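You operate a simulated robot arm through the tools that you are given. There is no shell and no other tool.

You run a simulated robot arm. Do the job below in one go: nothing can be reset, and whatever is moved stays where it is left.

## Task
Square the brown stack in the corner stop and top it with the route 57 sheet.
Fine: push it in, pat its side and its end flush; leave the other sheet.

The check looks at the end state, three seconds after you hand in, the way a careful person would. Anything else that was tipped, shoved, dropped, spilled or broken makes it a failure. Flat cloth is picked up by pressing the open fingertips on it (5 to 10 N) and closing them slowly along it; thin cloth reads only 2 to 8 mm in the jaws.

## Robot
A 7-joint arm with a three-finger gripper, fixed in place. Base frame: the origin is on the floor under the middle of its stand, x ahead of it, y to its left, z up; the work surface is at about z = 80. Readings come in cm, rad, newtons and seconds.
It reaches about 134.2 cm from its shoulder. Its first joint turns from -2.897 to 2.897 rad. Payload 2.69 kg.
Tool frame: the origin (TCP) lies between the finger pads and is the grasp point; the fingertips stand 3 cm ahead of it; z points along the fingers, y is the line along which they close. The gripper opens to 12.8 cm; its body begins 11.7 cm behind the TCP.
Orientation is told as [roll, pitch, yaw] about the base's x, y, z axes, in that order, counted from this pose: with the fingers straight down and closing along the base's y, the tool's x points along the base's -x, its y along +y and its z along -z.

## Interface
- The arm moves only by the tool step_arm. Its argument "plan" is text: rows parted by semicolons, each of 7 numbers parted by spaces: the shift along the tool's x, y, z in units of 200 mm (1.0 is 200 mm), then the turn, a rotation vector about the tool's x, y, z in units of 120 degrees (1.0 is 120 degrees), then the gripper command, from -1 (fully open) to 1 (shut), values between in proportion. In form: x y z wx wy wz hand; .... A call has 1 to 20 rows; each row is the pose to reach, as a shift and turn from the pose commanded when the call began, along the tool's axes at that moment. A call with a number of a shift or a turn outside -1 to 1 is refused whole. Rows are played at 5 a second. More than 5 cm and 0.15 rad between two rows, or a gripper value outside its range, and nothing of the call is played. A pose out of reach is approached as far as the arm can. The call stops where the force on the tool passes 40 N (or 10 N more than at its start, if that is more) or the arm is blocked; 0.2 s more then pass. Each finger travels about 12.7 cm/s and halts on what it meets, pressing with about 24 N; the grip force reading is that of the motor and also rises with nothing between the fingers. The clock runs only during rows and for 0.2 s after the last one: add rows that repeat a pose to give the fingers time. The reply holds the time, the measured pose of the TCP, the force on the tool along the base axes, the opening and the grip force, in the units named above and with some noise, with the torque about the TCP (base axes, N m) and any sound that the robot's microphone picked up.
- Cameras (640 x 400 px; columns grow to the right, rows downward): "scene" is fixed at [4.55, -63.32, 153.95]; the picture's right is [0.85, -0.53, 0.00], its down [-0.25, -0.39, -0.89] and it looks along [0.47, 0.75, -0.46] (base axes); focal length 375 px, centre (320, 200). "wrist" rides on the gripper at [5.8, 5.4, -13.1] in the tool frame; the picture's right is [-0.68, 0.74, 0.00], its down [-0.62, -0.57, -0.55] and it looks along [-0.40, -0.37, 0.84] (tool axes); focal length 234 px, centre (320, 200). There is no depth. A picture from a camera that has moved, and an enlarged one, comes with that camera's place and axes in the base frame and with its lens. The place of the scene camera against the robot may be out by one fixed shift of up to 2.5 cm in any direction.
- capture(camera): a new picture of that camera. No time passes.
- raise_lower(by): moves the trunk up (or, below 0, down) by that many cm; the arm rides with it, the base frame stays. It gives what a move gives, with no picture.
- inspect(camera, box): a new picture of the part [left, top, right, bottom] of that camera's present view, enlarged. No time passes.
- close_job(): hands the job in; it is judged then, once.

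Places have to be worked out from the pictures, the camera data and where the tool is seen. Open the gripper and draw the arm clear of the work before you hand the job in, unless the task says otherwise.

The tools are called after "Request:" as name(argument=value, ...) on one line, values as JSON. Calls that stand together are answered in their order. step_arm: Moves the arm, as the interface text tells. Its arguments: {"type":"object","properties":{"plan":{"type":"string"}},"required":["plan"]} The other tools are called the same way: raise_lower (by) moves the trunk up or down; capture (camera) takes a picture; inspect (camera, box) takes an enlarged picture of a part of a camera's view; close_job () hands the job in.

At the start:

```text
time_s: 0.0
tool_pos: [67.07, 19.21, 106.4]
ee_rot: [0.001, 0.001, 0.0]
ft_force: [1.3, 0.9, -0.4]
ft_torque: [0.0, -0.02, 0.0]
grip_width: 12.82
grasp_force: 0.0
trunk travel left (down, up): [-15.0, 20.0]
```

scene: 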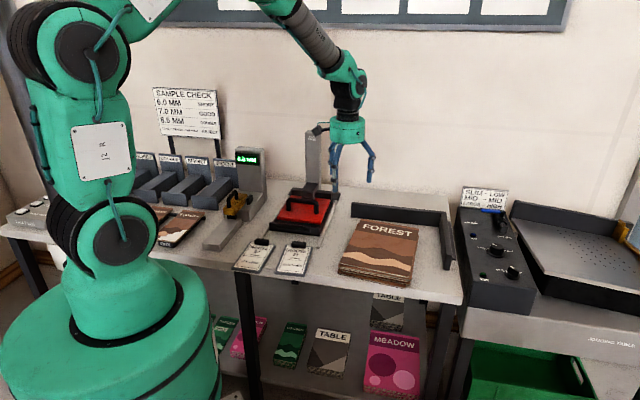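
wrist: 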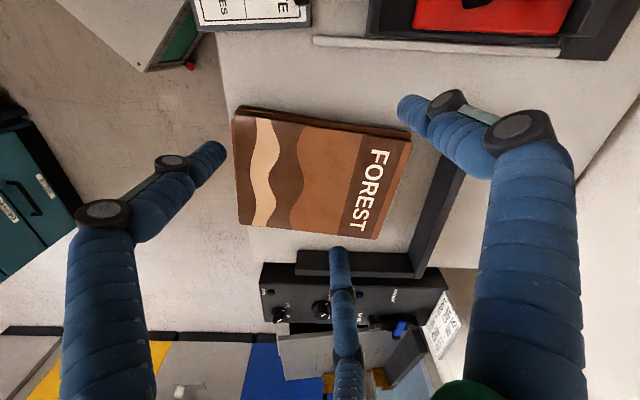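

I see the brown FOREST stack near a dark L-shaped corner stop, and two small sheets lying beside each other to its left. I'll enlarge these parts before moving.

Request:
inspect(camera="scene", box=[220, 180, 480, 320])

Request:
inspect(camera="scene", box=[225, 225, 325, 285])

Request:
inspect(camera="wrist", box=[180, 0, 500, 300])

```text
2.46 times, centred on (350, 250) of scene
camera zoom: at [4.55, -63.32, 153.95], right [0.85, -0.53, 0.0], down [-0.25, -0.39, -0.89], along [0.47, 0.75, -0.46], focal length 923 px, centre (246, 77)
```

zoom: 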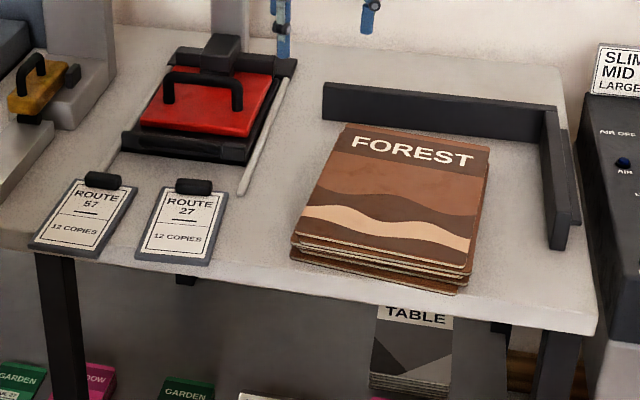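

```text
6.40 times, centred on (275, 255) of scene
camera zoom: at [4.55, -63.32, 153.95], right [0.85, -0.53, 0.0], down [-0.25, -0.39, -0.89], along [0.47, 0.75, -0.46], focal length 2400 px, centre (608, -152)
```

zoom: 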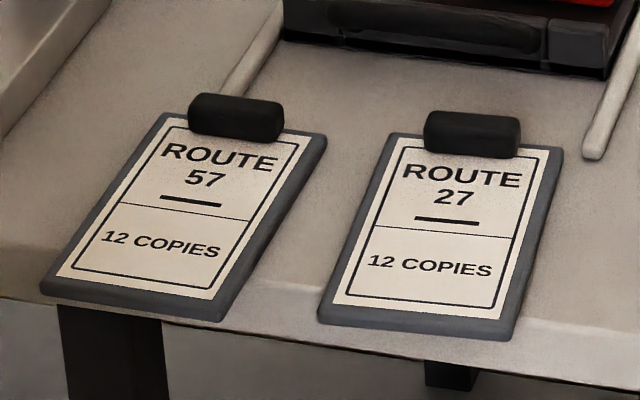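

```text
1.33 times, centred on (340, 150) of wrist
camera zoom: at [61.27, 24.5, 119.73], right [0.68, 0.74, 0.0], down [0.62, -0.57, 0.55], along [0.4, -0.37, -0.84], focal length 312 px, centre (293, 267)
```

zoom: 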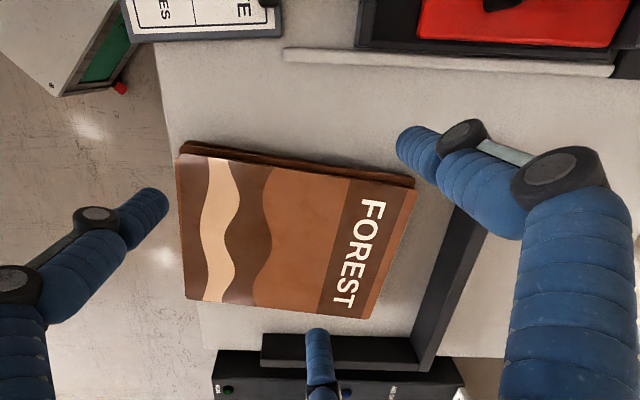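

The stack's long axis lies about 40° from base x. The stop's inner corner seems to be near (107, 15), and the route 57 board has a black clip I could grasp. I'll raise the arm for a wider wrist view.

Request:
step_arm(plan="0 0 -0.2 0 0 0 -1; 0 0 -0.4 0 0 0 -1; 0 0 -0.6 0 0 0 -1; 0 0 -0.8 0 0 0 -1; 0 0 -1 0 0 0 -1; 0 0 -1 0 0 0 -1")

Request:
capture(camera="wrist")

```text
time_s: 1.4
tool_pos: [66.95, 19.28, 126.62]
ee_rot: [-0.001, 0.0, 0.0]
ft_force: [0.6, 0.1, -0.1]
ft_torque: [0.03, -0.06, 0.03]
grip_width: 12.78
grasp_force: 0.1
trunk travel left (down, up): [-15.0, 20.0]
```

```text
taken
camera wrist: at [61.17, 24.51, 139.75], right [0.68, 0.74, 0.0], down [0.62, -0.57, 0.55], along [0.4, -0.37, -0.84], focal length 234 px, centre (320, 200)
```

wrist: 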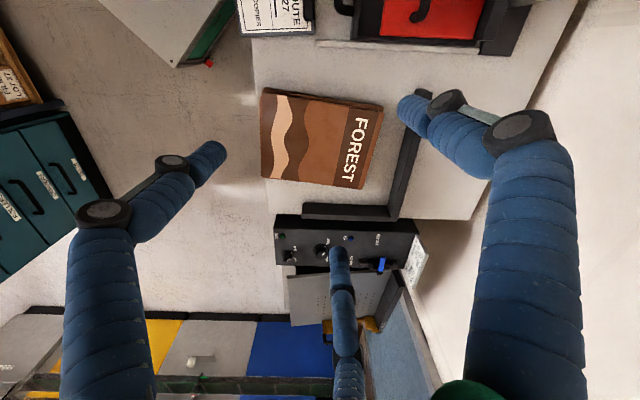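

From here the whole stop is in view. I'll enlarge the stack and stop, and the area around the sheets.

Request:
inspect(camera="wrist", box=[240, 70, 440, 230])

Request:
inspect(camera="wrist", box=[200, 0, 400, 100])

```text
2.50 times, centred on (340, 150) of wrist
camera zoom: at [61.17, 24.51, 139.75], right [0.68, 0.74, 0.0], down [0.62, -0.57, 0.55], along [0.4, -0.37, -0.84], focal length 585 px, centre (270, 325)
```

zoom: 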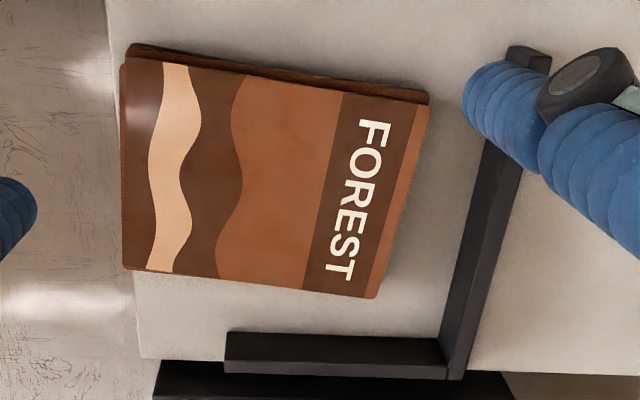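

```text
3.20 times, centred on (300, 50) of wrist
camera zoom: at [61.17, 24.51, 139.75], right [0.68, 0.74, 0.0], down [0.62, -0.57, 0.55], along [0.4, -0.37, -0.84], focal length 749 px, centre (384, 680)
```

zoom: 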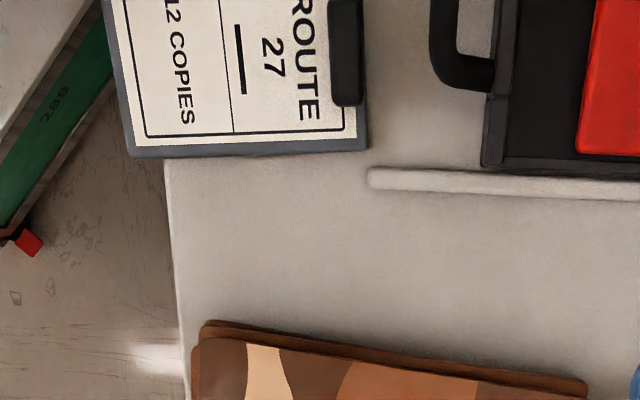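

I need the stop's edges more precisely, so I'll enlarge the stop corner and the stack's own edges.

Request:
inspect(camera="wrist", box=[290, 150, 430, 230])

Request:
inspect(camera="wrist", box=[250, 80, 400, 190])

Request:
inspect(camera="scene", box=[330, 190, 470, 300])

```text
4.57 times, centred on (360, 190) of wrist
camera zoom: at [61.17, 24.51, 139.75], right [0.68, 0.74, 0.0], down [0.62, -0.57, 0.55], along [0.4, -0.37, -0.84], focal length 1070 px, centre (137, 246)
```

zoom: 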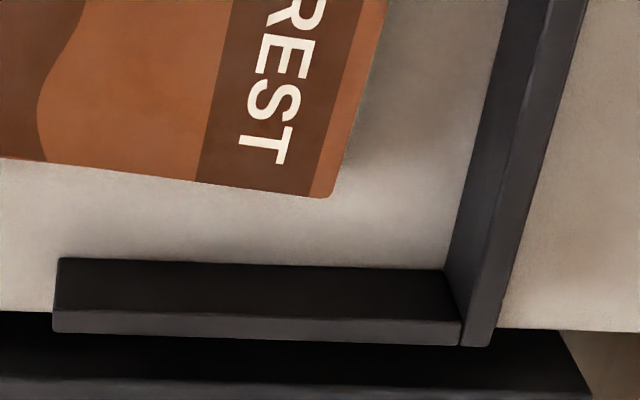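

```text
3.64 times, centred on (325, 135) of wrist
camera zoom: at [61.17, 24.51, 139.75], right [0.68, 0.74, 0.0], down [0.62, -0.57, 0.55], along [0.4, -0.37, -0.84], focal length 852 px, centre (302, 436)
```

zoom: 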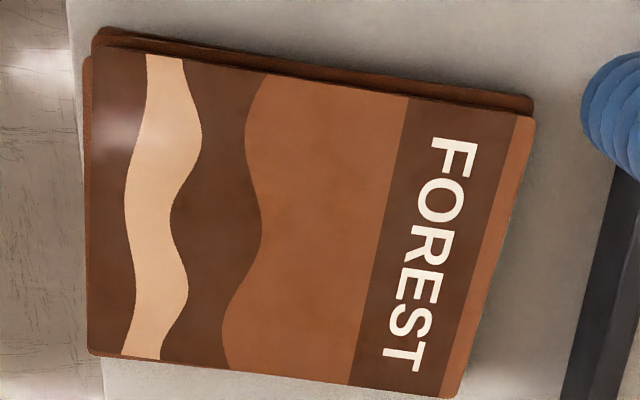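

```text
3.64 times, centred on (400, 245) of scene
camera zoom: at [4.55, -63.32, 153.95], right [0.85, -0.53, 0.0], down [-0.25, -0.39, -0.89], along [0.47, 0.75, -0.46], focal length 1364 px, centre (29, 36)
```

zoom: 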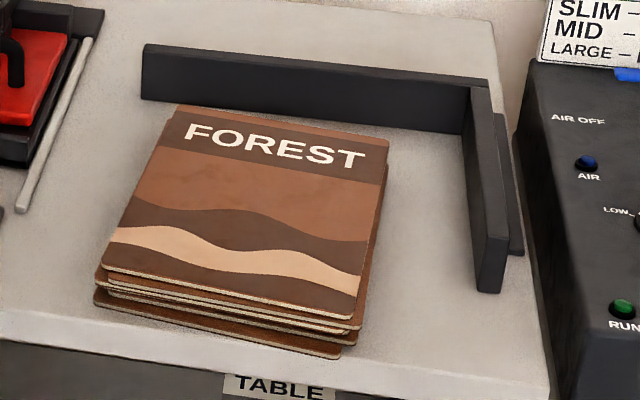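

The stack's top sheet is about 28 x 21 cm and turned roughly 6° from the walls. The stop's walls run at about 45°, with the inner corner near (105, 12). Next I'll see how the fingers look half closed and shut, so I can use them as a pusher.

Request:
inspect(camera="scene", box=[290, 60, 410, 135])

Request:
step_arm(plan="0 0 0 0 0 0 0; 0 0 0 0 0 0 0; 0 0 0 0 0 0 0; 0 0 0 0 0 0 0")

Request:
capture(camera="wrist")

Request:
inspect(camera="scene", box=[290, 40, 410, 135])

Request:
step_arm(plan="0 0 0 0 0 0 1; 0 0 0 0 0 0 1; 0 0 0 0 0 0 1; 0 0 0 0 0 0 1; 0 0 0 0 0 0 1")

Request:
capture(camera="wrist")

Request:
inspect(camera="scene", box=[290, 40, 410, 135])

```text
5.33 times, centred on (350, 98) of scene
camera zoom: at [4.55, -63.32, 153.95], right [0.85, -0.53, 0.0], down [-0.25, -0.39, -0.89], along [0.47, 0.75, -0.46], focal length 2000 px, centre (160, 747)
```

zoom: 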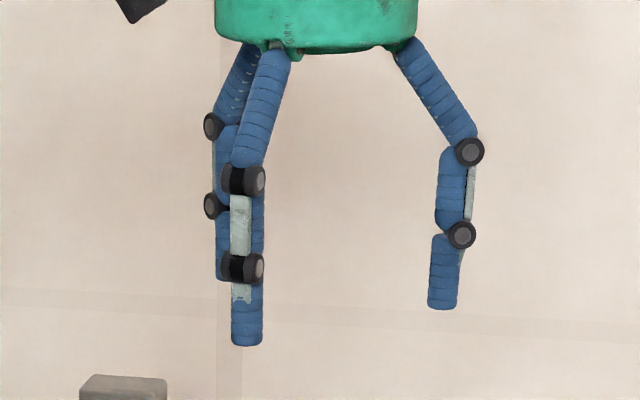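

```text
time_s: 2.4
tool_pos: [67.06, 19.29, 126.52]
ee_rot: [0.0, 0.0, -0.001]
ft_force: [0.5, -0.2, -0.6]
ft_torque: [0.01, 0.01, 0.01]
grip_width: 6.37
grasp_force: 0.0
trunk travel left (down, up): [-15.0, 20.0]
```

```text
taken
camera wrist: at [61.23, 24.52, 139.69], right [0.68, 0.74, 0.0], down [0.62, -0.57, 0.55], along [0.4, -0.37, -0.84], focal length 234 px, centre (320, 200)
```

wrist: 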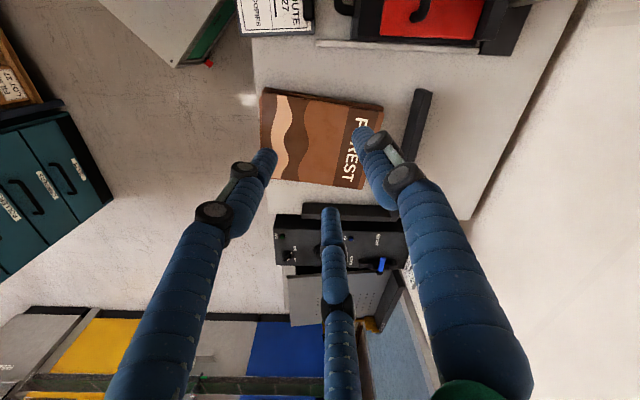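

```text
4.21 times, centred on (350, 88) of scene
camera zoom: at [4.55, -63.32, 153.95], right [0.85, -0.53, 0.0], down [-0.25, -0.39, -0.89], along [0.47, 0.75, -0.46], focal length 1579 px, centre (194, 674)
```

zoom: 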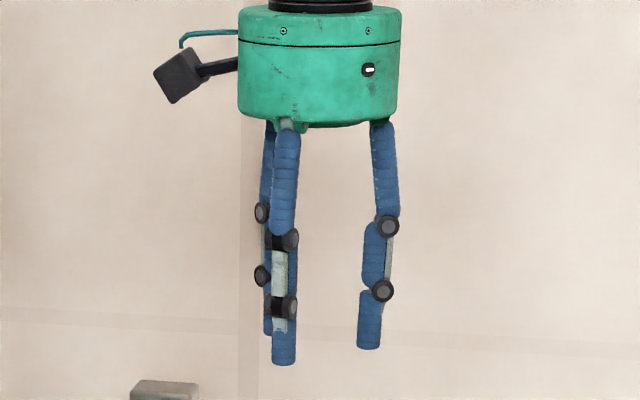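

```text
time_s: 3.6
tool_pos: [67.06, 19.19, 126.61]
ee_rot: [0.0, -0.001, 0.001]
ft_force: [0.2, -0.8, -0.6]
ft_torque: [0.02, 0.02, -0.04]
grip_width: 0.22
grasp_force: 24.0
trunk travel left (down, up): [-15.0, 20.0]
```

```text
taken
camera wrist: at [61.22, 24.52, 139.69], right [0.68, 0.74, 0.0], down [0.62, -0.57, 0.55], along [0.4, -0.37, -0.84], focal length 234 px, centre (320, 200)
```

wrist: 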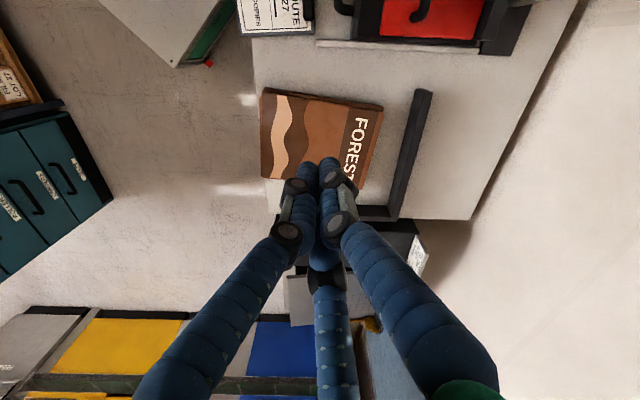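

```text
4.21 times, centred on (350, 88) of scene
camera zoom: at [4.55, -63.32, 153.95], right [0.85, -0.53, 0.0], down [-0.25, -0.39, -0.89], along [0.47, 0.75, -0.46], focal length 1579 px, centre (194, 674)
```

zoom: 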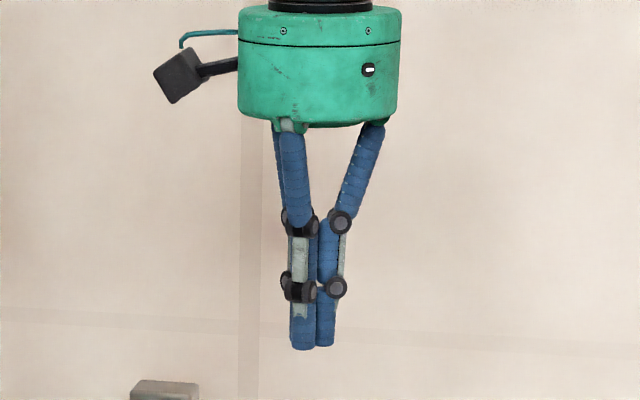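

The fingers sit 120° apart with vertical tips, and the tips stand about 1.5 cm higher when fully open than when half closed. That lets me push with a pair of half-closed fingers. I'll move over the free strip left of the stack, near (72, 28), turning 45° so one pair faces along the wall, and then find the table height there.

Request:
step_arm(plan="-0.032 0.055 0.125 0 0 -0.0473 0.2; -0.064 0.11 0.25 0 0 -0.0946 0.2; -0.096 0.165 0.375 0 0 -0.1419 0.2; -0.128 0.22 0.5 0 0 -0.1892 0.2; -0.16 0.275 0.625 0 0 -0.2365 0.2; -0.192 0.33 0.75 0 0 -0.2838 0.2; -0.224 0.385 0.875 0 0 -0.3311 0.2; -0.256 0.44 1 0 0 -0.3783 0.2; -0.256 0.44 1 0 0 -0.3783 0.2")

Request:
capture(camera="wrist")

Request:
capture(camera="scene")

```text
time_s: 5.6
tool_pos: [72.2, 28.03, 106.64]
ee_rot: [-0.001, -0.001, 0.794]
ft_force: [-0.2, 0.3, 0.0]
ft_torque: [0.01, 0.02, 0.01]
grip_width: 5.15
grasp_force: 0.2
trunk travel left (down, up): [-15.0, 20.0]
```

```text
taken
camera wrist: at [64.46, 27.55, 119.64], right [-0.05, 1.0, 0.0], down [0.84, 0.04, 0.55], along [0.55, 0.03, -0.84], focal length 234 px, centre (320, 200)
```

wrist: 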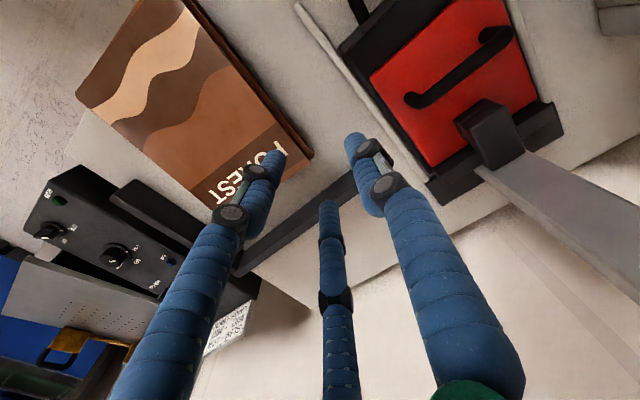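

```text
taken
```

scene: 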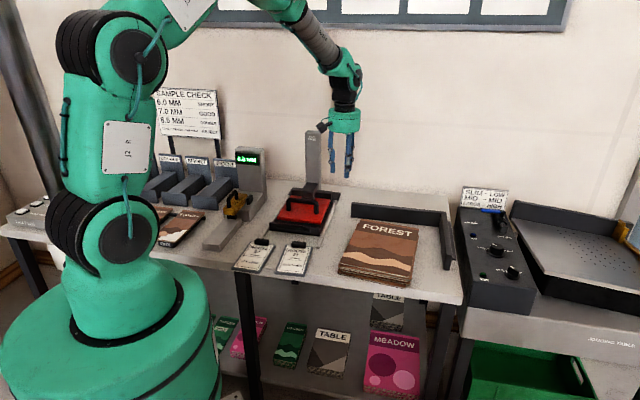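

I'm at (72.2, 28.0, 106.6), with the finger pair facing the stack and the third finger toward the rail. I'll descend to about z 88 and check the clearances.

Request:
step_arm(plan="0 0 0.15 0 0 0 0.2; 0 0 0.3 0 0 0 0.2; 0 0 0.45 0 0 0 0.2; 0 0 0.6 0 0 0 0.2; 0 0 0.75 0 0 0 0.2; 0 0 0.85 0 0 0 0.2; 0 0 0.93 0 0 0 0.2; 0 0 0.93 0 0 0 0.2")

Request:
capture(camera="wrist")

Request:
inspect(camera="scene", box=[270, 120, 450, 290])

```text
time_s: 7.4
tool_pos: [72.12, 27.98, 87.86]
ee_rot: [-0.002, -0.001, 0.792]
ft_force: [0.0, 0.3, -0.1]
ft_torque: [0.01, 0.0, 0.02]
grip_width: 5.14
grasp_force: 0.0
trunk travel left (down, up): [-15.0, 20.0]
```

```text
taken
camera wrist: at [64.33, 27.54, 101.08], right [-0.05, 1.0, 0.0], down [0.84, 0.04, 0.55], along [0.55, 0.03, -0.84], focal length 234 px, centre (320, 200)
```

wrist: 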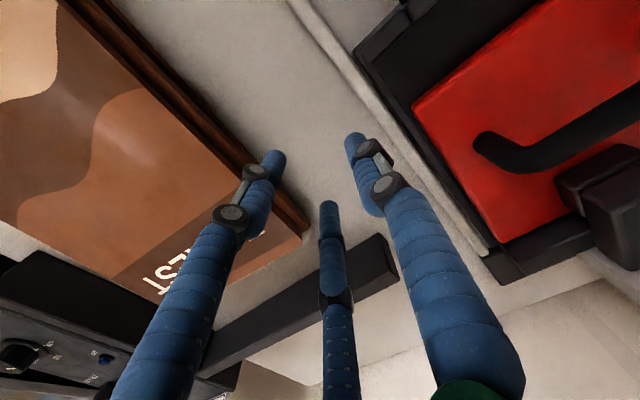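

```text
2.35 times, centred on (360, 205) of scene
camera zoom: at [4.55, -63.32, 153.95], right [0.85, -0.53, 0.0], down [-0.25, -0.39, -0.89], along [0.47, 0.75, -0.46], focal length 883 px, centre (226, 188)
```

zoom: 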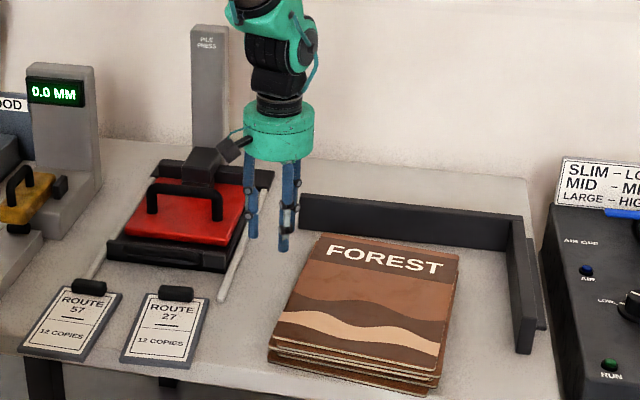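

The fingers clear both the stack and the rail. I'll go down to TCP z ≈ 84, then feel for the table in small steps.

Request:
step_arm(plan="0 0 0.05 0 0 0 0.2; 0 0 0.1 0 0 0 0.2; 0 0 0.14 0 0 0 0.2; 0 0 0.17 0 0 0 0.2; 0 0 0.19 0 0 0 0.2; 0 0 0.19 0 0 0 0.2")

Request:
step_arm(plan="0 0 0.005 0 0 0 0.2; 0 0 0.01 0 0 0 0.2; 0 0 0.015 0 0 0 0.2; 0 0 0.02 0 0 0 0.2; 0 0 0.02 0 0 0 0.2")

```text
time_s: 8.8
tool_pos: [72.12, 27.99, 84.27]
ee_rot: [0.001, 0.001, 0.793]
ft_force: [0.7, 0.5, -0.2]
ft_torque: [0.06, 0.03, 0.02]
grip_width: 5.13
grasp_force: 0.1
trunk travel left (down, up): [-15.0, 20.0]
```

```text
time_s: 10.0
tool_pos: [72.23, 27.95, 83.65]
ee_rot: [0.0, 0.001, 0.793]
ft_force: [-0.1, -0.6, 0.1]
ft_torque: [0.0, 0.0, -0.01]
grip_width: 5.1
grasp_force: 0.1
trunk travel left (down, up): [-15.0, 20.0]
```

There's no contact yet at TCP z ≈ 83.6, so I'll keep stepping down in millimetres.

Request:
step_arm(plan="0 0 0.005 0 0 0 0.2; 0 0 0.01 0 0 0 0.2; 0 0 0.015 0 0 0 0.2; 0 0 0.015 0 0 0 0.2")

Request:
step_arm(plan="0 0 0.005 0 0 0 0.2; 0 0 0.01 0 0 0 0.2; 0 0 0.01 0 0 0 0.2")

```text
time_s: 11.0
tool_pos: [72.26, 28.06, 83.39]
ee_rot: [0.0, 0.0, 0.795]
ft_force: [0.1, -0.4, -0.7]
ft_torque: [0.01, 0.0, 0.01]
grip_width: 5.13
grasp_force: 0.0
trunk travel left (down, up): [-15.0, 20.0]
```

```text
time_s: 11.8
tool_pos: [72.26, 27.92, 83.22]
ee_rot: [0.001, 0.0, 0.793]
ft_force: [-0.5, 0.4, -0.5]
ft_torque: [0.0, 0.0, 0.0]
grip_width: 5.12
grasp_force: 0.0
trunk travel left (down, up): [-15.0, 20.0]
```

Still free at about 83.2, so I'll go down further in 1 mm steps.

Request:
step_arm(plan="0 0 0.005 0 0 0 0.2; 0 0 0.01 0 0 0 0.2; 0 0 0.01 0 0 0 0.2")

Request:
step_arm(plan="0 0 0.005 0 0 0 0.2; 0 0 0.005 0 0 0 0.2")

Request:
step_arm(plan="0 0 0.005 0 0 0 0.2; 0 0 0.005 0 0 0 0.2")

```text
time_s: 12.6
tool_pos: [72.3, 28.14, 83.0]
ee_rot: [0.0, -0.001, 0.791]
ft_force: [0.4, 0.0, -0.4]
ft_torque: [-0.02, 0.02, -0.01]
grip_width: 5.15
grasp_force: 0.1
trunk travel left (down, up): [-15.0, 20.0]
```

```text
time_s: 13.2
tool_pos: [72.17, 28.08, 82.9]
ee_rot: [0.0, 0.0, 0.792]
ft_force: [-1.6, 0.4, 5.4]
ft_torque: [0.02, 0.14, -0.05]
grip_width: 5.12
grasp_force: 0.0
trunk travel left (down, up): [-15.0, 20.0]
```

```text
time_s: 13.8
tool_pos: [72.17, 27.98, 83.0]
ee_rot: [-0.002, -0.002, 0.792]
ft_force: [-4.8, -0.2, 17.6]
ft_torque: [-0.16, 0.51, -0.1]
grip_width: 5.12
grasp_force: 0.0
trunk travel left (down, up): [-15.0, 20.0]
```

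Contact came at TCP z ≈ 82.9, so the tips stand 3 cm ahead of the TCP and the table is at 80. I'll lift 1 cm, shift 12 cm toward the front to e1 ≈ -24 beside the stack's middle, and settle about 1 mm above the table.

Request:
step_arm(plan="0 0 -0.05 0 0 0 0.2; 0.15 0 -0.05 0 0 0 0.2; 0.3 0 -0.05 0 0 0 0.2; 0.45 0 -0.05 0 0 0 0.2; 0.6 0 -0.05 0 0 0 0.2; 0.6 0 -0.03 0 0 0 0.2; 0.6 0 -0.0125 0 0 0 0.2; 0.6 0 -0.0125 0 0 0 0.2")

Request:
capture(camera="wrist")

Request:
inspect(camera="scene", box=[230, 150, 470, 310])

```text
time_s: 15.6
tool_pos: [63.76, 19.48, 83.08]
ee_rot: [0.0, 0.0, 0.791]
ft_force: [0.3, -0.2, 0.3]
ft_torque: [-0.01, 0.02, -0.02]
grip_width: 5.13
grasp_force: 0.1
trunk travel left (down, up): [-15.0, 20.0]
```

```text
taken
camera wrist: at [55.86, 19.04, 96.22], right [-0.05, 1.0, 0.0], down [0.84, 0.04, 0.55], along [0.55, 0.03, -0.84], focal length 234 px, centre (320, 200)
```

wrist: 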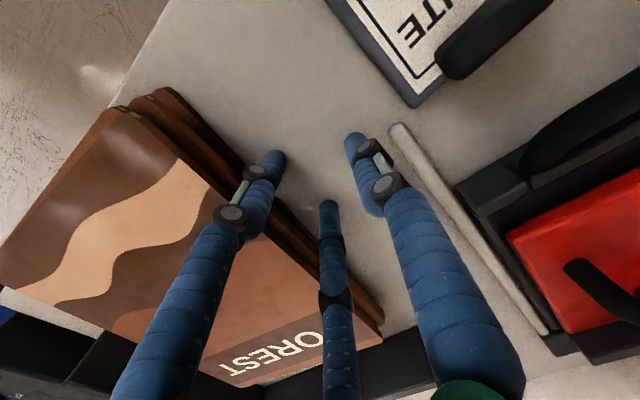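

```text
2.50 times, centred on (350, 230) of scene
camera zoom: at [4.55, -63.32, 153.95], right [0.85, -0.53, 0.0], down [-0.25, -0.39, -0.89], along [0.47, 0.75, -0.46], focal length 938 px, centre (245, 125)
```

zoom: 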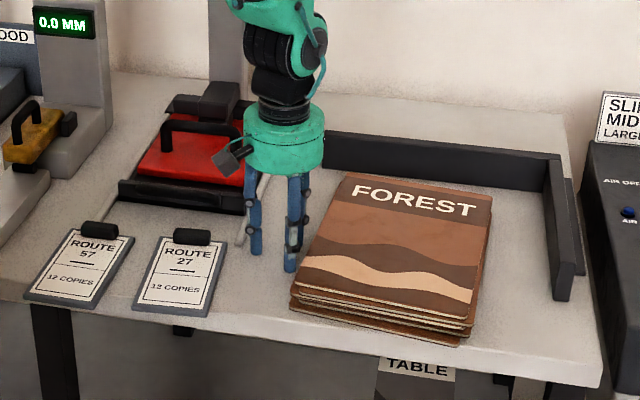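

The pair is beside the stack's left side and the third finger is clear of the rail end. I'll push slowly 4 cm toward the side wall.

Request:
step_arm(plan="0 -0.04 0 0 0 0 0.2; 0 -0.08 0 0 0 0 0.2; 0 -0.12 0 0 0 0 0.2; 0 -0.16 0 0 0 0 0.2; 0 -0.2 0 0 0 0 0.2; 0 -0.2 0 0 0 0 0.2")

Request:
capture(camera="wrist")

Request:
inspect(camera="scene", box=[270, 170, 470, 310])

```text
time_s: 17.0
tool_pos: [66.62, 16.61, 83.19]
ee_rot: [-0.001, 0.0, 0.791]
ft_force: [-1.1, 2.3, 1.1]
ft_torque: [-0.04, -0.02, -0.08]
grip_width: 5.04
grasp_force: 0.1
trunk travel left (down, up): [-15.0, 20.0]
```

```text
taken
camera wrist: at [58.76, 16.19, 96.32], right [-0.05, 1.0, 0.0], down [0.83, 0.04, 0.55], along [0.55, 0.03, -0.84], focal length 234 px, centre (320, 200)
```

wrist: 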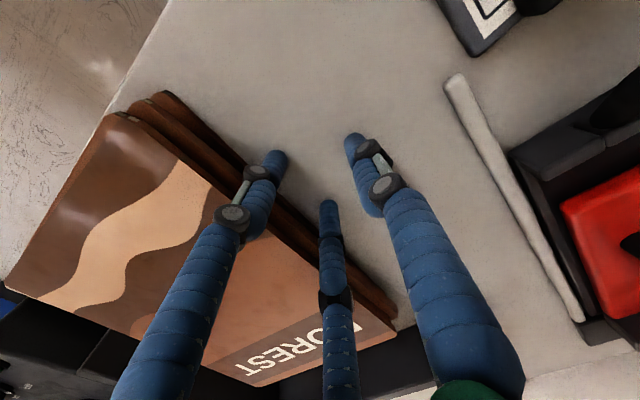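

```text
2.86 times, centred on (370, 240) of scene
camera zoom: at [4.55, -63.32, 153.95], right [0.85, -0.53, 0.0], down [-0.25, -0.39, -0.89], along [0.47, 0.75, -0.46], focal length 1072 px, centre (177, 86)
```

zoom: 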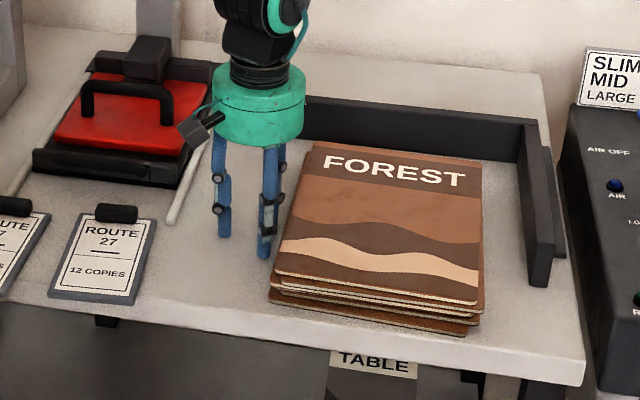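

The stack is sliding and turning square with only about 2.5 N of force. I'll push another 4 cm, which should leave a small gap to the side wall.

Request:
step_arm(plan="0 -0.04 0 0 0 0 0.2; 0 -0.08 0 0 0 0 0.2; 0 -0.12 0 0 0 0 0.2; 0 -0.16 0 0 0 0 0.2; 0 -0.2 0 0 0 0 0.2; 0 -0.2 0 0 0 0 0.2")

Request:
capture(camera="wrist")

Request:
inspect(camera="scene", box=[270, 170, 470, 310])

```text
time_s: 18.4
tool_pos: [69.48, 13.99, 83.19]
ee_rot: [0.002, -0.001, 0.792]
ft_force: [-3.7, 4.3, 3.0]
ft_torque: [-0.04, -0.1, 0.12]
grip_width: 5.01
grasp_force: 0.0
trunk travel left (down, up): [-15.0, 20.0]
```

```text
taken
camera wrist: at [61.54, 13.38, 96.28], right [-0.05, 1.0, 0.0], down [0.83, 0.04, 0.55], along [0.55, 0.03, -0.84], focal length 234 px, centre (320, 200)
```

wrist: 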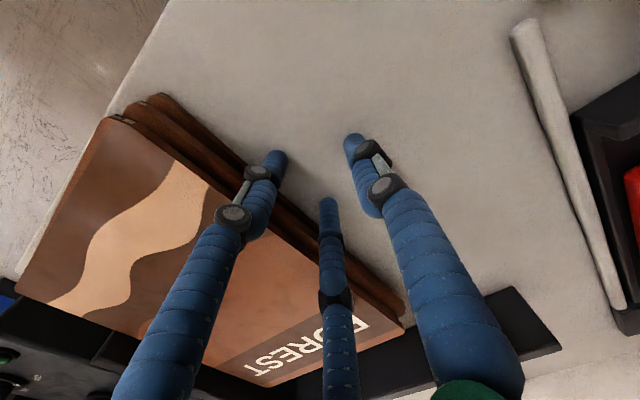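

```text
2.86 times, centred on (370, 240) of scene
camera zoom: at [4.55, -63.32, 153.95], right [0.85, -0.53, 0.0], down [-0.25, -0.39, -0.89], along [0.47, 0.75, -0.46], focal length 1072 px, centre (177, 86)
```

zoom: 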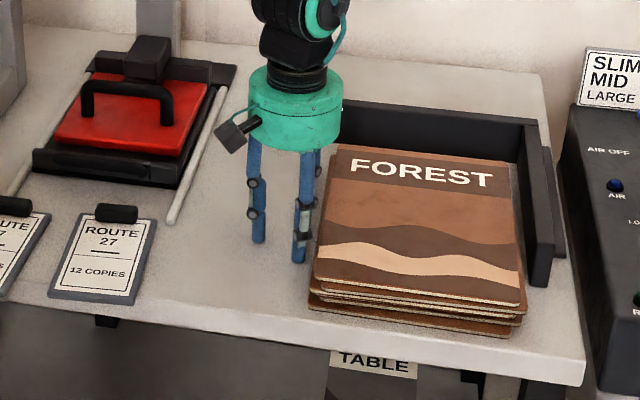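

The stack is nearly square with a small gap left to the side wall. Next I'll back off, lift, and carry the fingers round to the front end, turned so a pair faces the back wall.

Request:
step_arm(plan="0 0.05 0 0 0 0 0.2; 0 0.1 0 0 0 0 0.2; 0 0.1 -0.2 0 0 0 0.2; 0 0.1 -0.4 0 0 0 0.2; 0 0.1 -0.6 0 0 0 0.2; 0.15 -0.05 -0.6 0 0 0.04 0.2; 0.3 -0.2 -0.6 0 0 0.08 0.2; 0.45 -0.35 -0.6 0 0 0.12 0.2; 0.6 -0.5 -0.6 0 0 0.16 0.2; 0.75 -0.6 -0.6 0 0 0.2 0.2; 0.905 -0.7 -0.6 0 0 0.25 0.2; 0.905 -0.7 -0.6 0 0 0.25 0.2")

Request:
capture(camera="wrist")

Request:
inspect(camera="scene", box=[270, 170, 470, 310])

```text
time_s: 21.0
tool_pos: [66.81, -9.01, 95.11]
ee_rot: [-0.001, -0.002, 0.269]
ft_force: [0.2, -0.9, -0.2]
ft_torque: [0.07, 0.0, 0.0]
grip_width: 5.12
grasp_force: 0.0
trunk travel left (down, up): [-15.0, 20.0]
```

```text
taken
camera wrist: at [59.77, -5.4, 108.29], right [0.46, 0.89, 0.0], down [0.74, -0.38, 0.55], along [0.49, -0.25, -0.84], focal length 234 px, centre (320, 200)
```

wrist: 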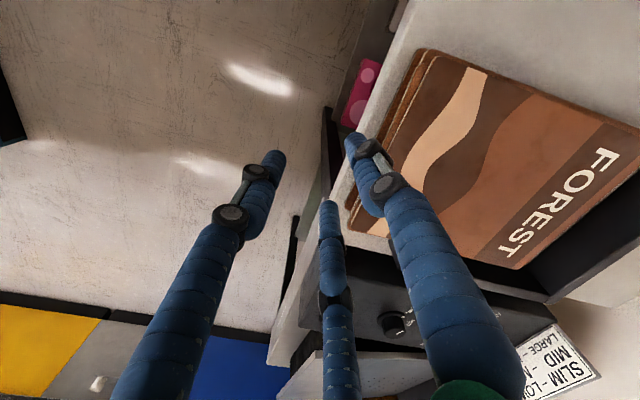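

```text
2.86 times, centred on (370, 240) of scene
camera zoom: at [4.55, -63.32, 153.95], right [0.85, -0.53, 0.0], down [-0.25, -0.39, -0.89], along [0.47, 0.75, -0.46], focal length 1072 px, centre (177, 86)
```

zoom: 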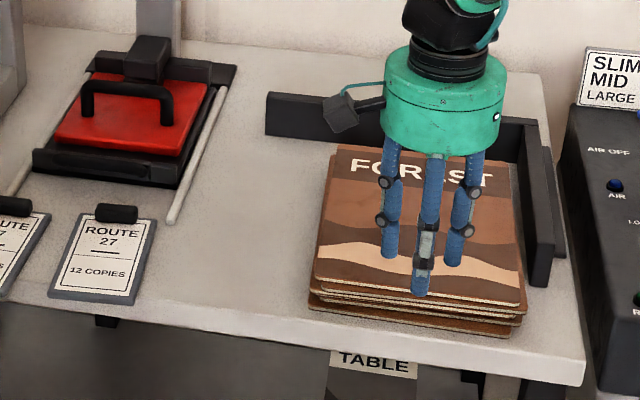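

The stack's front edge is near e1 -35 and the table edge near -37.7. My fingers at e1 ≈ -40 are just off the table's front, centred on the stack. I'll lower them back to the working height, in front of the stack.

Request:
step_arm(plan="0 0 0.15 0 0 0 0.2; 0 0 0.3 0 0 0 0.2; 0 0 0.42 0 0 0 0.2; 0 0 0.52 0 0 0 0.2; 0 0 0.6 0 0 0 0.2; 0 0 0.6 0 0 0 0.2")

Request:
capture(camera="wrist")

Request:
inspect(camera="scene", box=[300, 190, 460, 310])

```text
time_s: 22.4
tool_pos: [66.75, -8.89, 83.16]
ee_rot: [0.001, 0.001, 0.269]
ft_force: [0.5, 1.0, 0.4]
ft_torque: [0.02, -0.01, -0.01]
grip_width: 5.12
grasp_force: 0.1
trunk travel left (down, up): [-15.0, 20.0]
```

```text
taken
camera wrist: at [59.69, -5.35, 96.31], right [0.46, 0.89, 0.0], down [0.74, -0.38, 0.55], along [0.49, -0.25, -0.84], focal length 234 px, centre (320, 200)
```

wrist: 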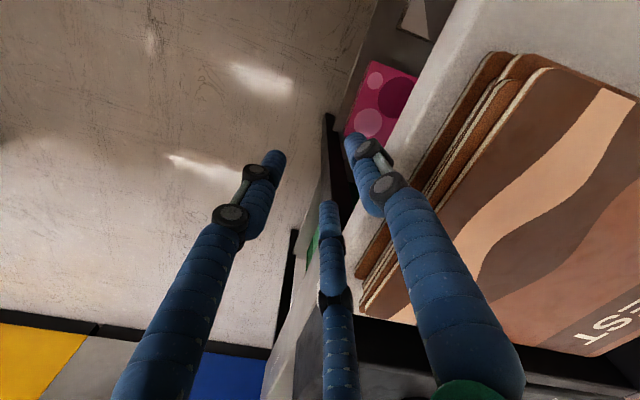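

```text
3.33 times, centred on (380, 250) of scene
camera zoom: at [4.55, -63.32, 153.95], right [0.85, -0.53, 0.0], down [-0.25, -0.39, -0.89], along [0.47, 0.75, -0.46], focal length 1250 px, centre (120, 33)
```

zoom: 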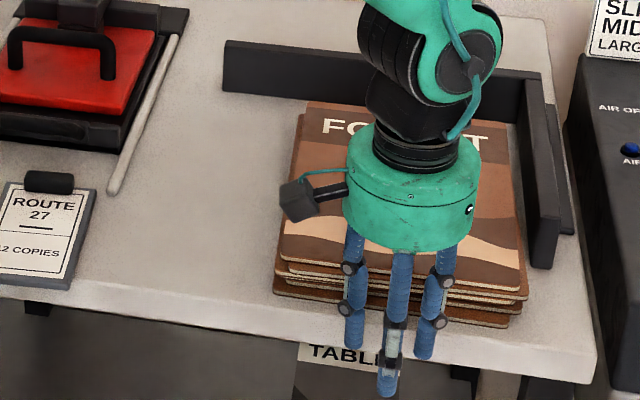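

Fingers are in front of the stack at the working height. I'll push along e1 toward the back wall, 7 cm to start.

Request:
step_arm(plan="-0.0433 0.025 0 0 0 0 0.2; -0.0866 0.05 0 0 0 0 0.2; -0.1299 0.075 0 0 0 0 0.2; -0.1732 0.1 0 0 0 0 0.2; -0.2078 0.12 0 0 0 0 0.2; -0.2425 0.14 0 0 0 0 0.2; -0.2771 0.16 0 0 0 0 0.2; -0.3031 0.175 0 0 0 0 0.2; -0.3031 0.175 0 0 0 0 0.2")

Request:
capture(camera="wrist")

Request:
inspect(camera="scene", box=[300, 190, 460, 310])

```text
time_s: 24.4
tool_pos: [71.8, -3.85, 83.25]
ee_rot: [0.002, -0.001, 0.269]
ft_force: [-1.7, -2.3, 2.2]
ft_torque: [0.05, -0.09, 0.0]
grip_width: 4.97
grasp_force: 0.1
trunk travel left (down, up): [-15.0, 20.0]
```

```text
taken
camera wrist: at [64.65, -0.34, 96.33], right [0.46, 0.89, 0.0], down [0.74, -0.38, 0.55], along [0.49, -0.25, -0.84], focal length 234 px, centre (320, 200)
```

wrist: 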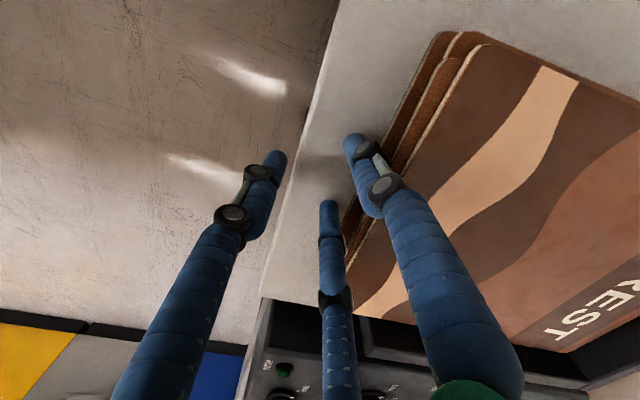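

```text
3.33 times, centred on (380, 250) of scene
camera zoom: at [4.55, -63.32, 153.95], right [0.85, -0.53, 0.0], down [-0.25, -0.39, -0.89], along [0.47, 0.75, -0.46], focal length 1250 px, centre (120, 33)
```

zoom: 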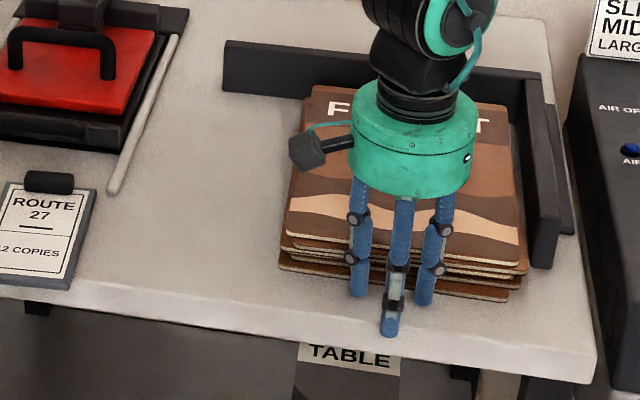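

The stack is moving with about 3 N. I'll continue 3 cm in smaller increments and watch for the back wall.

Request:
step_arm(plan="-0.0217 0.0125 0 0 0 0 0.2; -0.0433 0.025 0 0 0 0 0.2; -0.065 0.0375 0 0 0 0 0.2; -0.0866 0.05 0 0 0 0 0.2; -0.1083 0.0625 0 0 0 0 0.2; -0.1299 0.075 0 0 0 0 0.2; -0.1299 0.075 0 0 0 0 0.2")

Request:
inspect(camera="scene", box=[300, 190, 460, 310])

Request:
capture(camera="wrist")

```text
time_s: 25.7
tool_pos: [73.13, -2.29, 82.99]
ee_rot: [0.001, 0.004, 0.266]
ft_force: [-10.7, -6.9, 9.1]
ft_torque: [-0.24, -0.55, 0.09]
grip_width: 4.9
grasp_force: 0.1
trunk travel left (down, up): [-15.0, 20.0]
stopped in row 6: the force on the tool passed its limit at 45 N (the readings are from after the stop); the commanded pose is now the measured one
```

```text
3.33 times, centred on (380, 250) of scene
camera zoom: at [4.55, -63.32, 153.95], right [0.85, -0.53, 0.0], down [-0.25, -0.39, -0.89], along [0.47, 0.75, -0.46], focal length 1250 px, centre (120, 33)
```

zoom: 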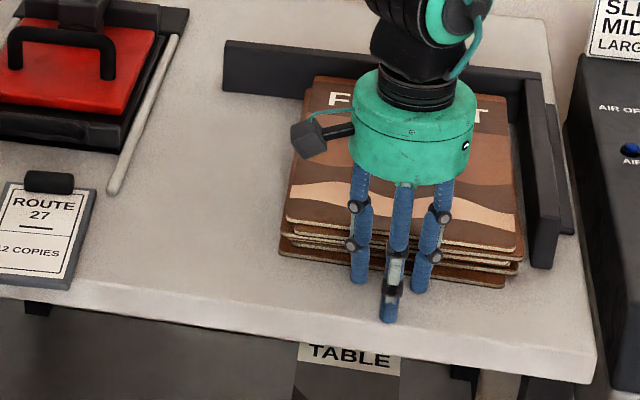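

```text
taken
camera wrist: at [66.16, 1.25, 96.2], right [0.46, 0.89, 0.0], down [0.75, -0.38, 0.54], along [0.48, -0.25, -0.84], focal length 234 px, centre (320, 200)
```

wrist: 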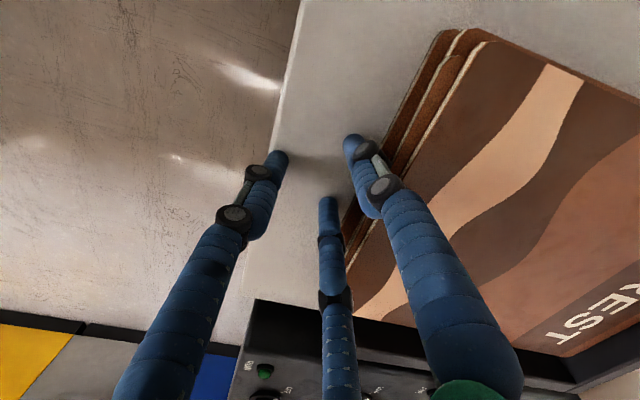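

The push stopped at 45 N after about 2 cm; probably the upper sheets have reached the back wall while the lower ones still stick out in front. I'll look closely at the layers.

Request:
inspect(camera="wrist", box=[320, 20, 480, 240])

Request:
inspect(camera="scene", box=[360, 230, 440, 280])

Request:
inspect(camera="scene", box=[365, 195, 455, 250])

```text
1.82 times, centred on (400, 130) of wrist
camera zoom: at [66.16, 1.25, 96.2], right [0.46, 0.89, 0.0], down [0.75, -0.38, 0.54], along [0.48, -0.25, -0.84], focal length 426 px, centre (174, 327)
```

zoom: 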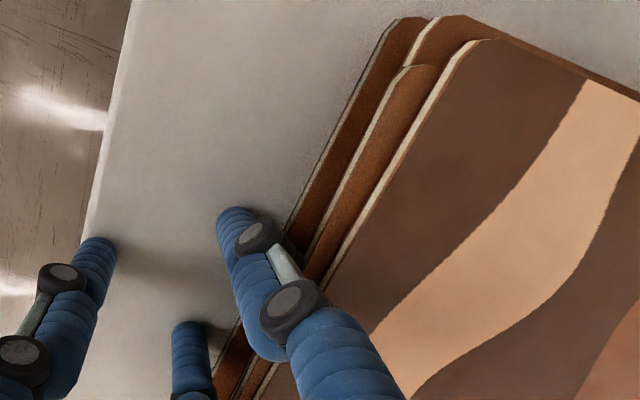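

```text
8.00 times, centred on (400, 255) of scene
camera zoom: at [4.55, -63.32, 153.95], right [0.85, -0.53, 0.0], down [-0.25, -0.39, -0.89], along [0.47, 0.75, -0.46], focal length 3001 px, centre (-320, -240)
```

zoom: 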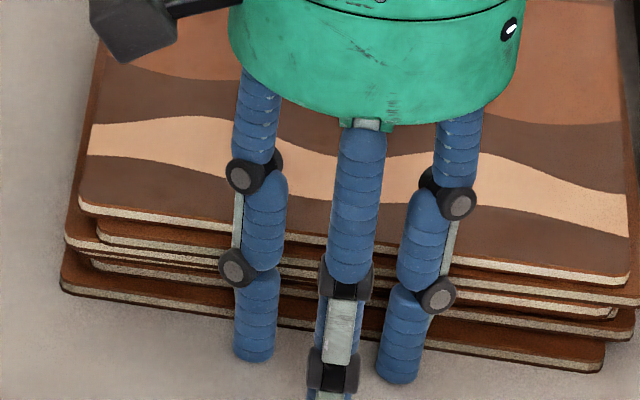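

```text
7.11 times, centred on (410, 222) of scene
camera zoom: at [4.55, -63.32, 153.95], right [0.85, -0.53, 0.0], down [-0.25, -0.39, -0.89], along [0.47, 0.75, -0.46], focal length 2667 px, centre (-320, 40)
```

zoom: 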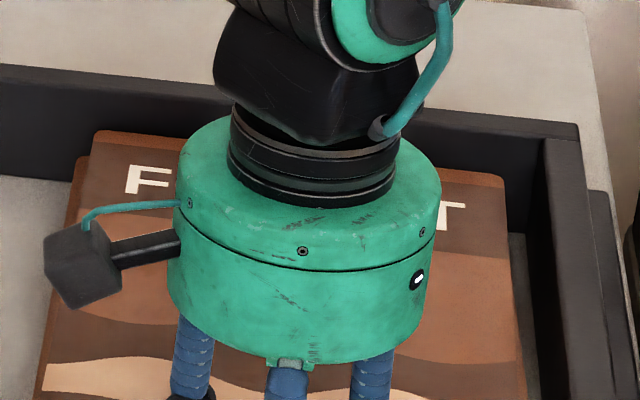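

The top sheet already sits along the back wall, spanning about e1 -28 to 0. The bottom sheets stick out about 2 cm in front, and the tips were rubbing the table (fz 9 N). I'll lift the tips about 1 mm and press on very slowly.

Request:
step_arm(plan="0 0 -0.005 0 0 0 0.2; 0 0 -0.006 0 0 0 0.2")

Request:
step_arm(plan="-0.0043 0.0025 0 0 0 0 0.2; -0.0087 0.005 0 0 0 0 0.2; -0.0087 0.005 0 0 0 0 0.2")

```text
time_s: 26.3
tool_pos: [73.04, -2.33, 83.03]
ee_rot: [0.004, 0.007, 0.268]
ft_force: [-8.6, -15.9, -2.1]
ft_torque: [-0.09, -0.09, -0.35]
grip_width: 4.93
grasp_force: 0.0
trunk travel left (down, up): [-15.0, 20.0]
```

```text
time_s: 27.1
tool_pos: [73.1, -2.33, 83.01]
ee_rot: [0.002, 0.01, 0.268]
ft_force: [-6.2, -5.6, 5.7]
ft_torque: [-0.08, -0.31, -0.16]
grip_width: 4.89
grasp_force: 0.2
trunk travel left (down, up): [-15.0, 20.0]
stopped in row 3: the force on the tool passed its limit at 41 N (the readings are from after the stop); the commanded pose is now the measured one
```

The fingers don't move at 41 N, so this is something rigid rather than friction. I'll inspect the right side near the side wall and the stack's back and left edges.

Request:
inspect(camera="scene", box=[420, 210, 470, 270])

Request:
inspect(camera="scene", box=[360, 195, 420, 250])

Request:
inspect(camera="wrist", box=[460, 180, 640, 400])

```text
6.67 times, centred on (445, 240) of scene
camera zoom: at [4.55, -63.32, 153.95], right [0.85, -0.53, 0.0], down [-0.25, -0.39, -0.89], along [0.47, 0.75, -0.46], focal length 2501 px, centre (-513, -67)
```

zoom: 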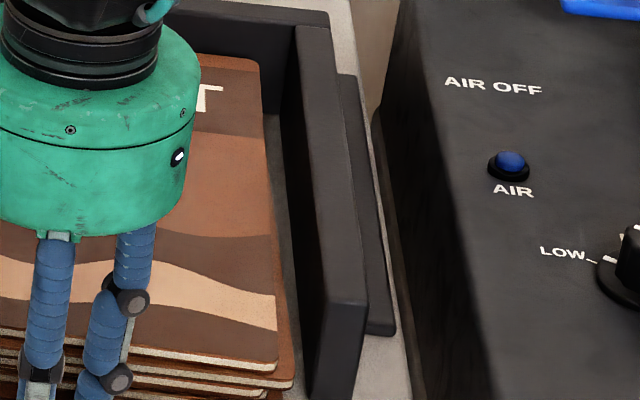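

```text
7.27 times, centred on (390, 222) of scene
camera zoom: at [4.55, -63.32, 153.95], right [0.85, -0.53, 0.0], down [-0.25, -0.39, -0.89], along [0.47, 0.75, -0.46], focal length 2728 px, centre (-189, 36)
```

zoom: 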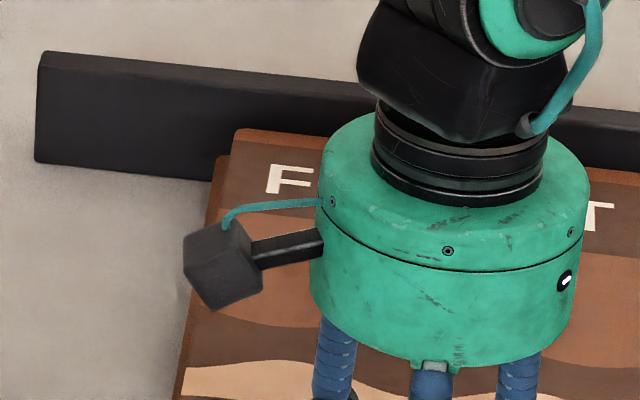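

```text
1.82 times, centred on (550, 290) of wrist
camera zoom: at [66.19, 1.28, 96.24], right [0.46, 0.89, -0.01], down [0.75, -0.38, 0.54], along [0.48, -0.25, -0.84], focal length 426 px, centre (-98, 36)
```

zoom: 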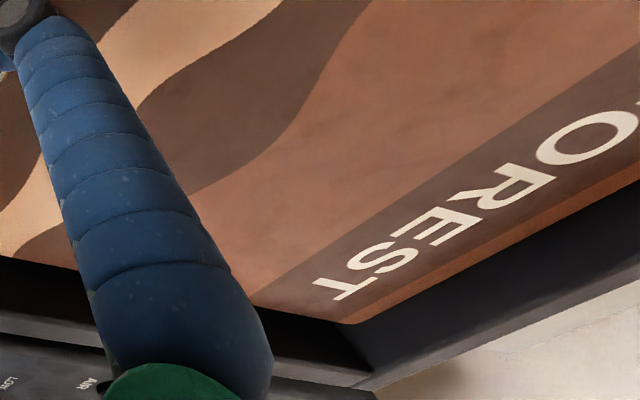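

Top sheet and back wall appear to be touching. To see whether the block is the table, the trailing finger or the stack, I'll back off 1.5 cm and read the unloaded force.

Request:
step_arm(plan="0.0217 -0.0125 0 0 0 0 0.2; 0.0433 -0.025 0 0 0 0 0.2; 0.065 -0.0375 0 0 0 0 0.2; 0.065 -0.0375 0 0 0 0 0.2")

Request:
capture(camera="wrist")

Request:
inspect(camera="scene", box=[350, 200, 450, 290])

```text
time_s: 28.1
tool_pos: [72.11, -3.24, 82.96]
ee_rot: [0.002, 0.009, 0.268]
ft_force: [1.1, 6.0, 8.1]
ft_torque: [0.12, -0.35, 0.26]
grip_width: 5.15
grasp_force: 0.6
trunk travel left (down, up): [-15.0, 20.0]
```

```text
taken
camera wrist: at [65.19, 0.36, 96.23], right [0.46, 0.89, -0.01], down [0.75, -0.38, 0.54], along [0.48, -0.25, -0.84], focal length 234 px, centre (320, 200)
```

wrist: 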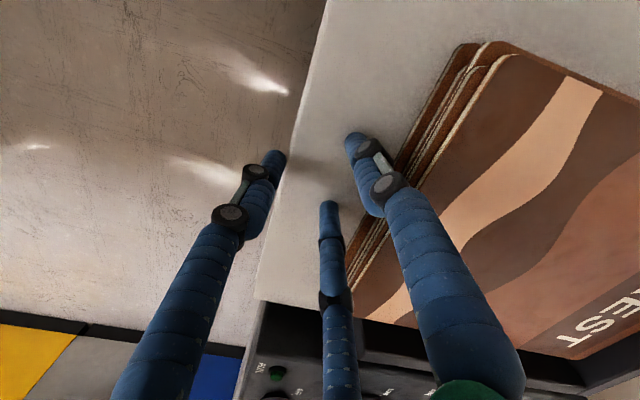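

```text
4.44 times, centred on (400, 245) of scene
camera zoom: at [4.55, -63.32, 153.95], right [0.85, -0.53, 0.0], down [-0.25, -0.39, -0.89], along [0.47, 0.75, -0.46], focal length 1667 px, centre (-36, 0)
```

zoom: 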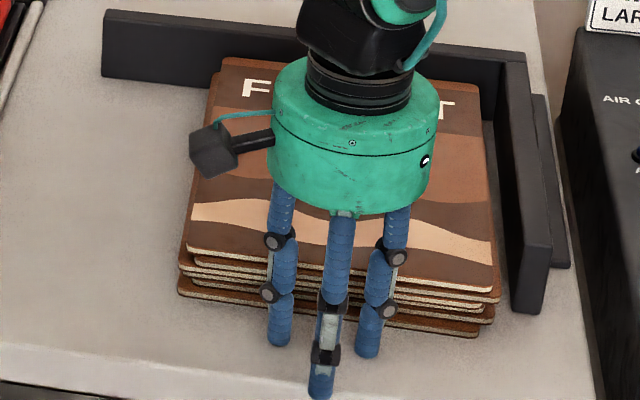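

Even backed off, the tips press on the table (fz 8 N) with the trailing finger right at the table's edge and a slight tilt left over from the stop. I'll lift 12 cm, correct the tilt, and get a clear look at the stack.

Request:
step_arm(plan="0 0 -0.1 0.001 -0.002 0 0.2; 0.05 -0.03 -0.3 0.0021 -0.0039 0 0.2; 0.1 -0.06 -0.5 0.0021 -0.0039 0 0.2; 0.15 -0.09 -0.6 0.0021 -0.0039 0 0.2; 0.15 -0.09 -0.6 0.0021 -0.0039 0 0.2")

Request:
capture(camera="wrist")

Request:
inspect(camera="scene", box=[350, 190, 470, 290])

```text
time_s: 29.3
tool_pos: [69.69, -5.75, 95.03]
ee_rot: [-0.004, 0.001, 0.268]
ft_force: [0.1, 0.2, -0.5]
ft_torque: [0.02, -0.01, 0.03]
grip_width: 5.1
grasp_force: 0.0
trunk travel left (down, up): [-15.0, 20.0]
```

```text
taken
camera wrist: at [62.69, -2.22, 108.2], right [0.46, 0.89, 0.0], down [0.74, -0.38, 0.55], along [0.49, -0.25, -0.84], focal length 234 px, centre (320, 200)
```

wrist: 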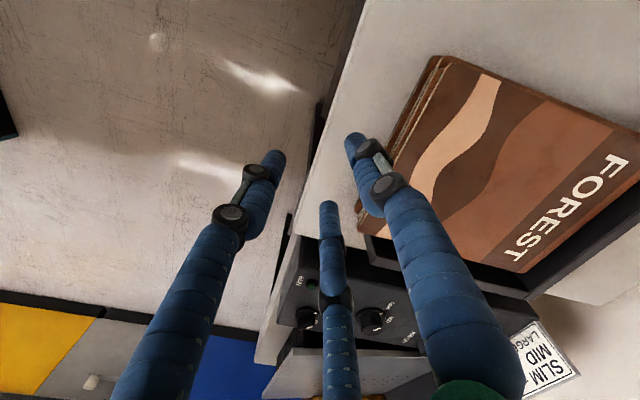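

```text
4.00 times, centred on (410, 240) of scene
camera zoom: at [4.55, -63.32, 153.95], right [0.85, -0.53, 0.0], down [-0.25, -0.39, -0.89], along [0.47, 0.75, -0.46], focal length 1500 px, centre (-40, 40)
```

zoom: 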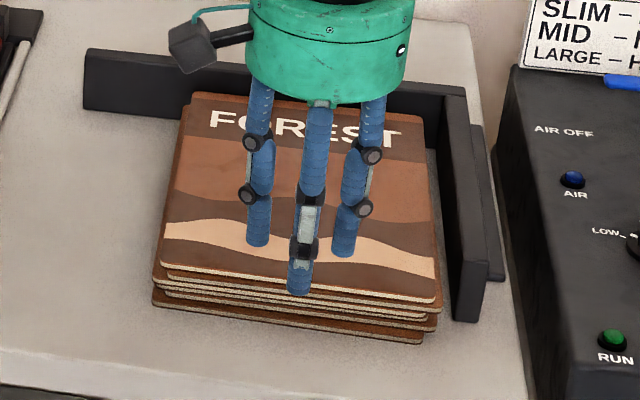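

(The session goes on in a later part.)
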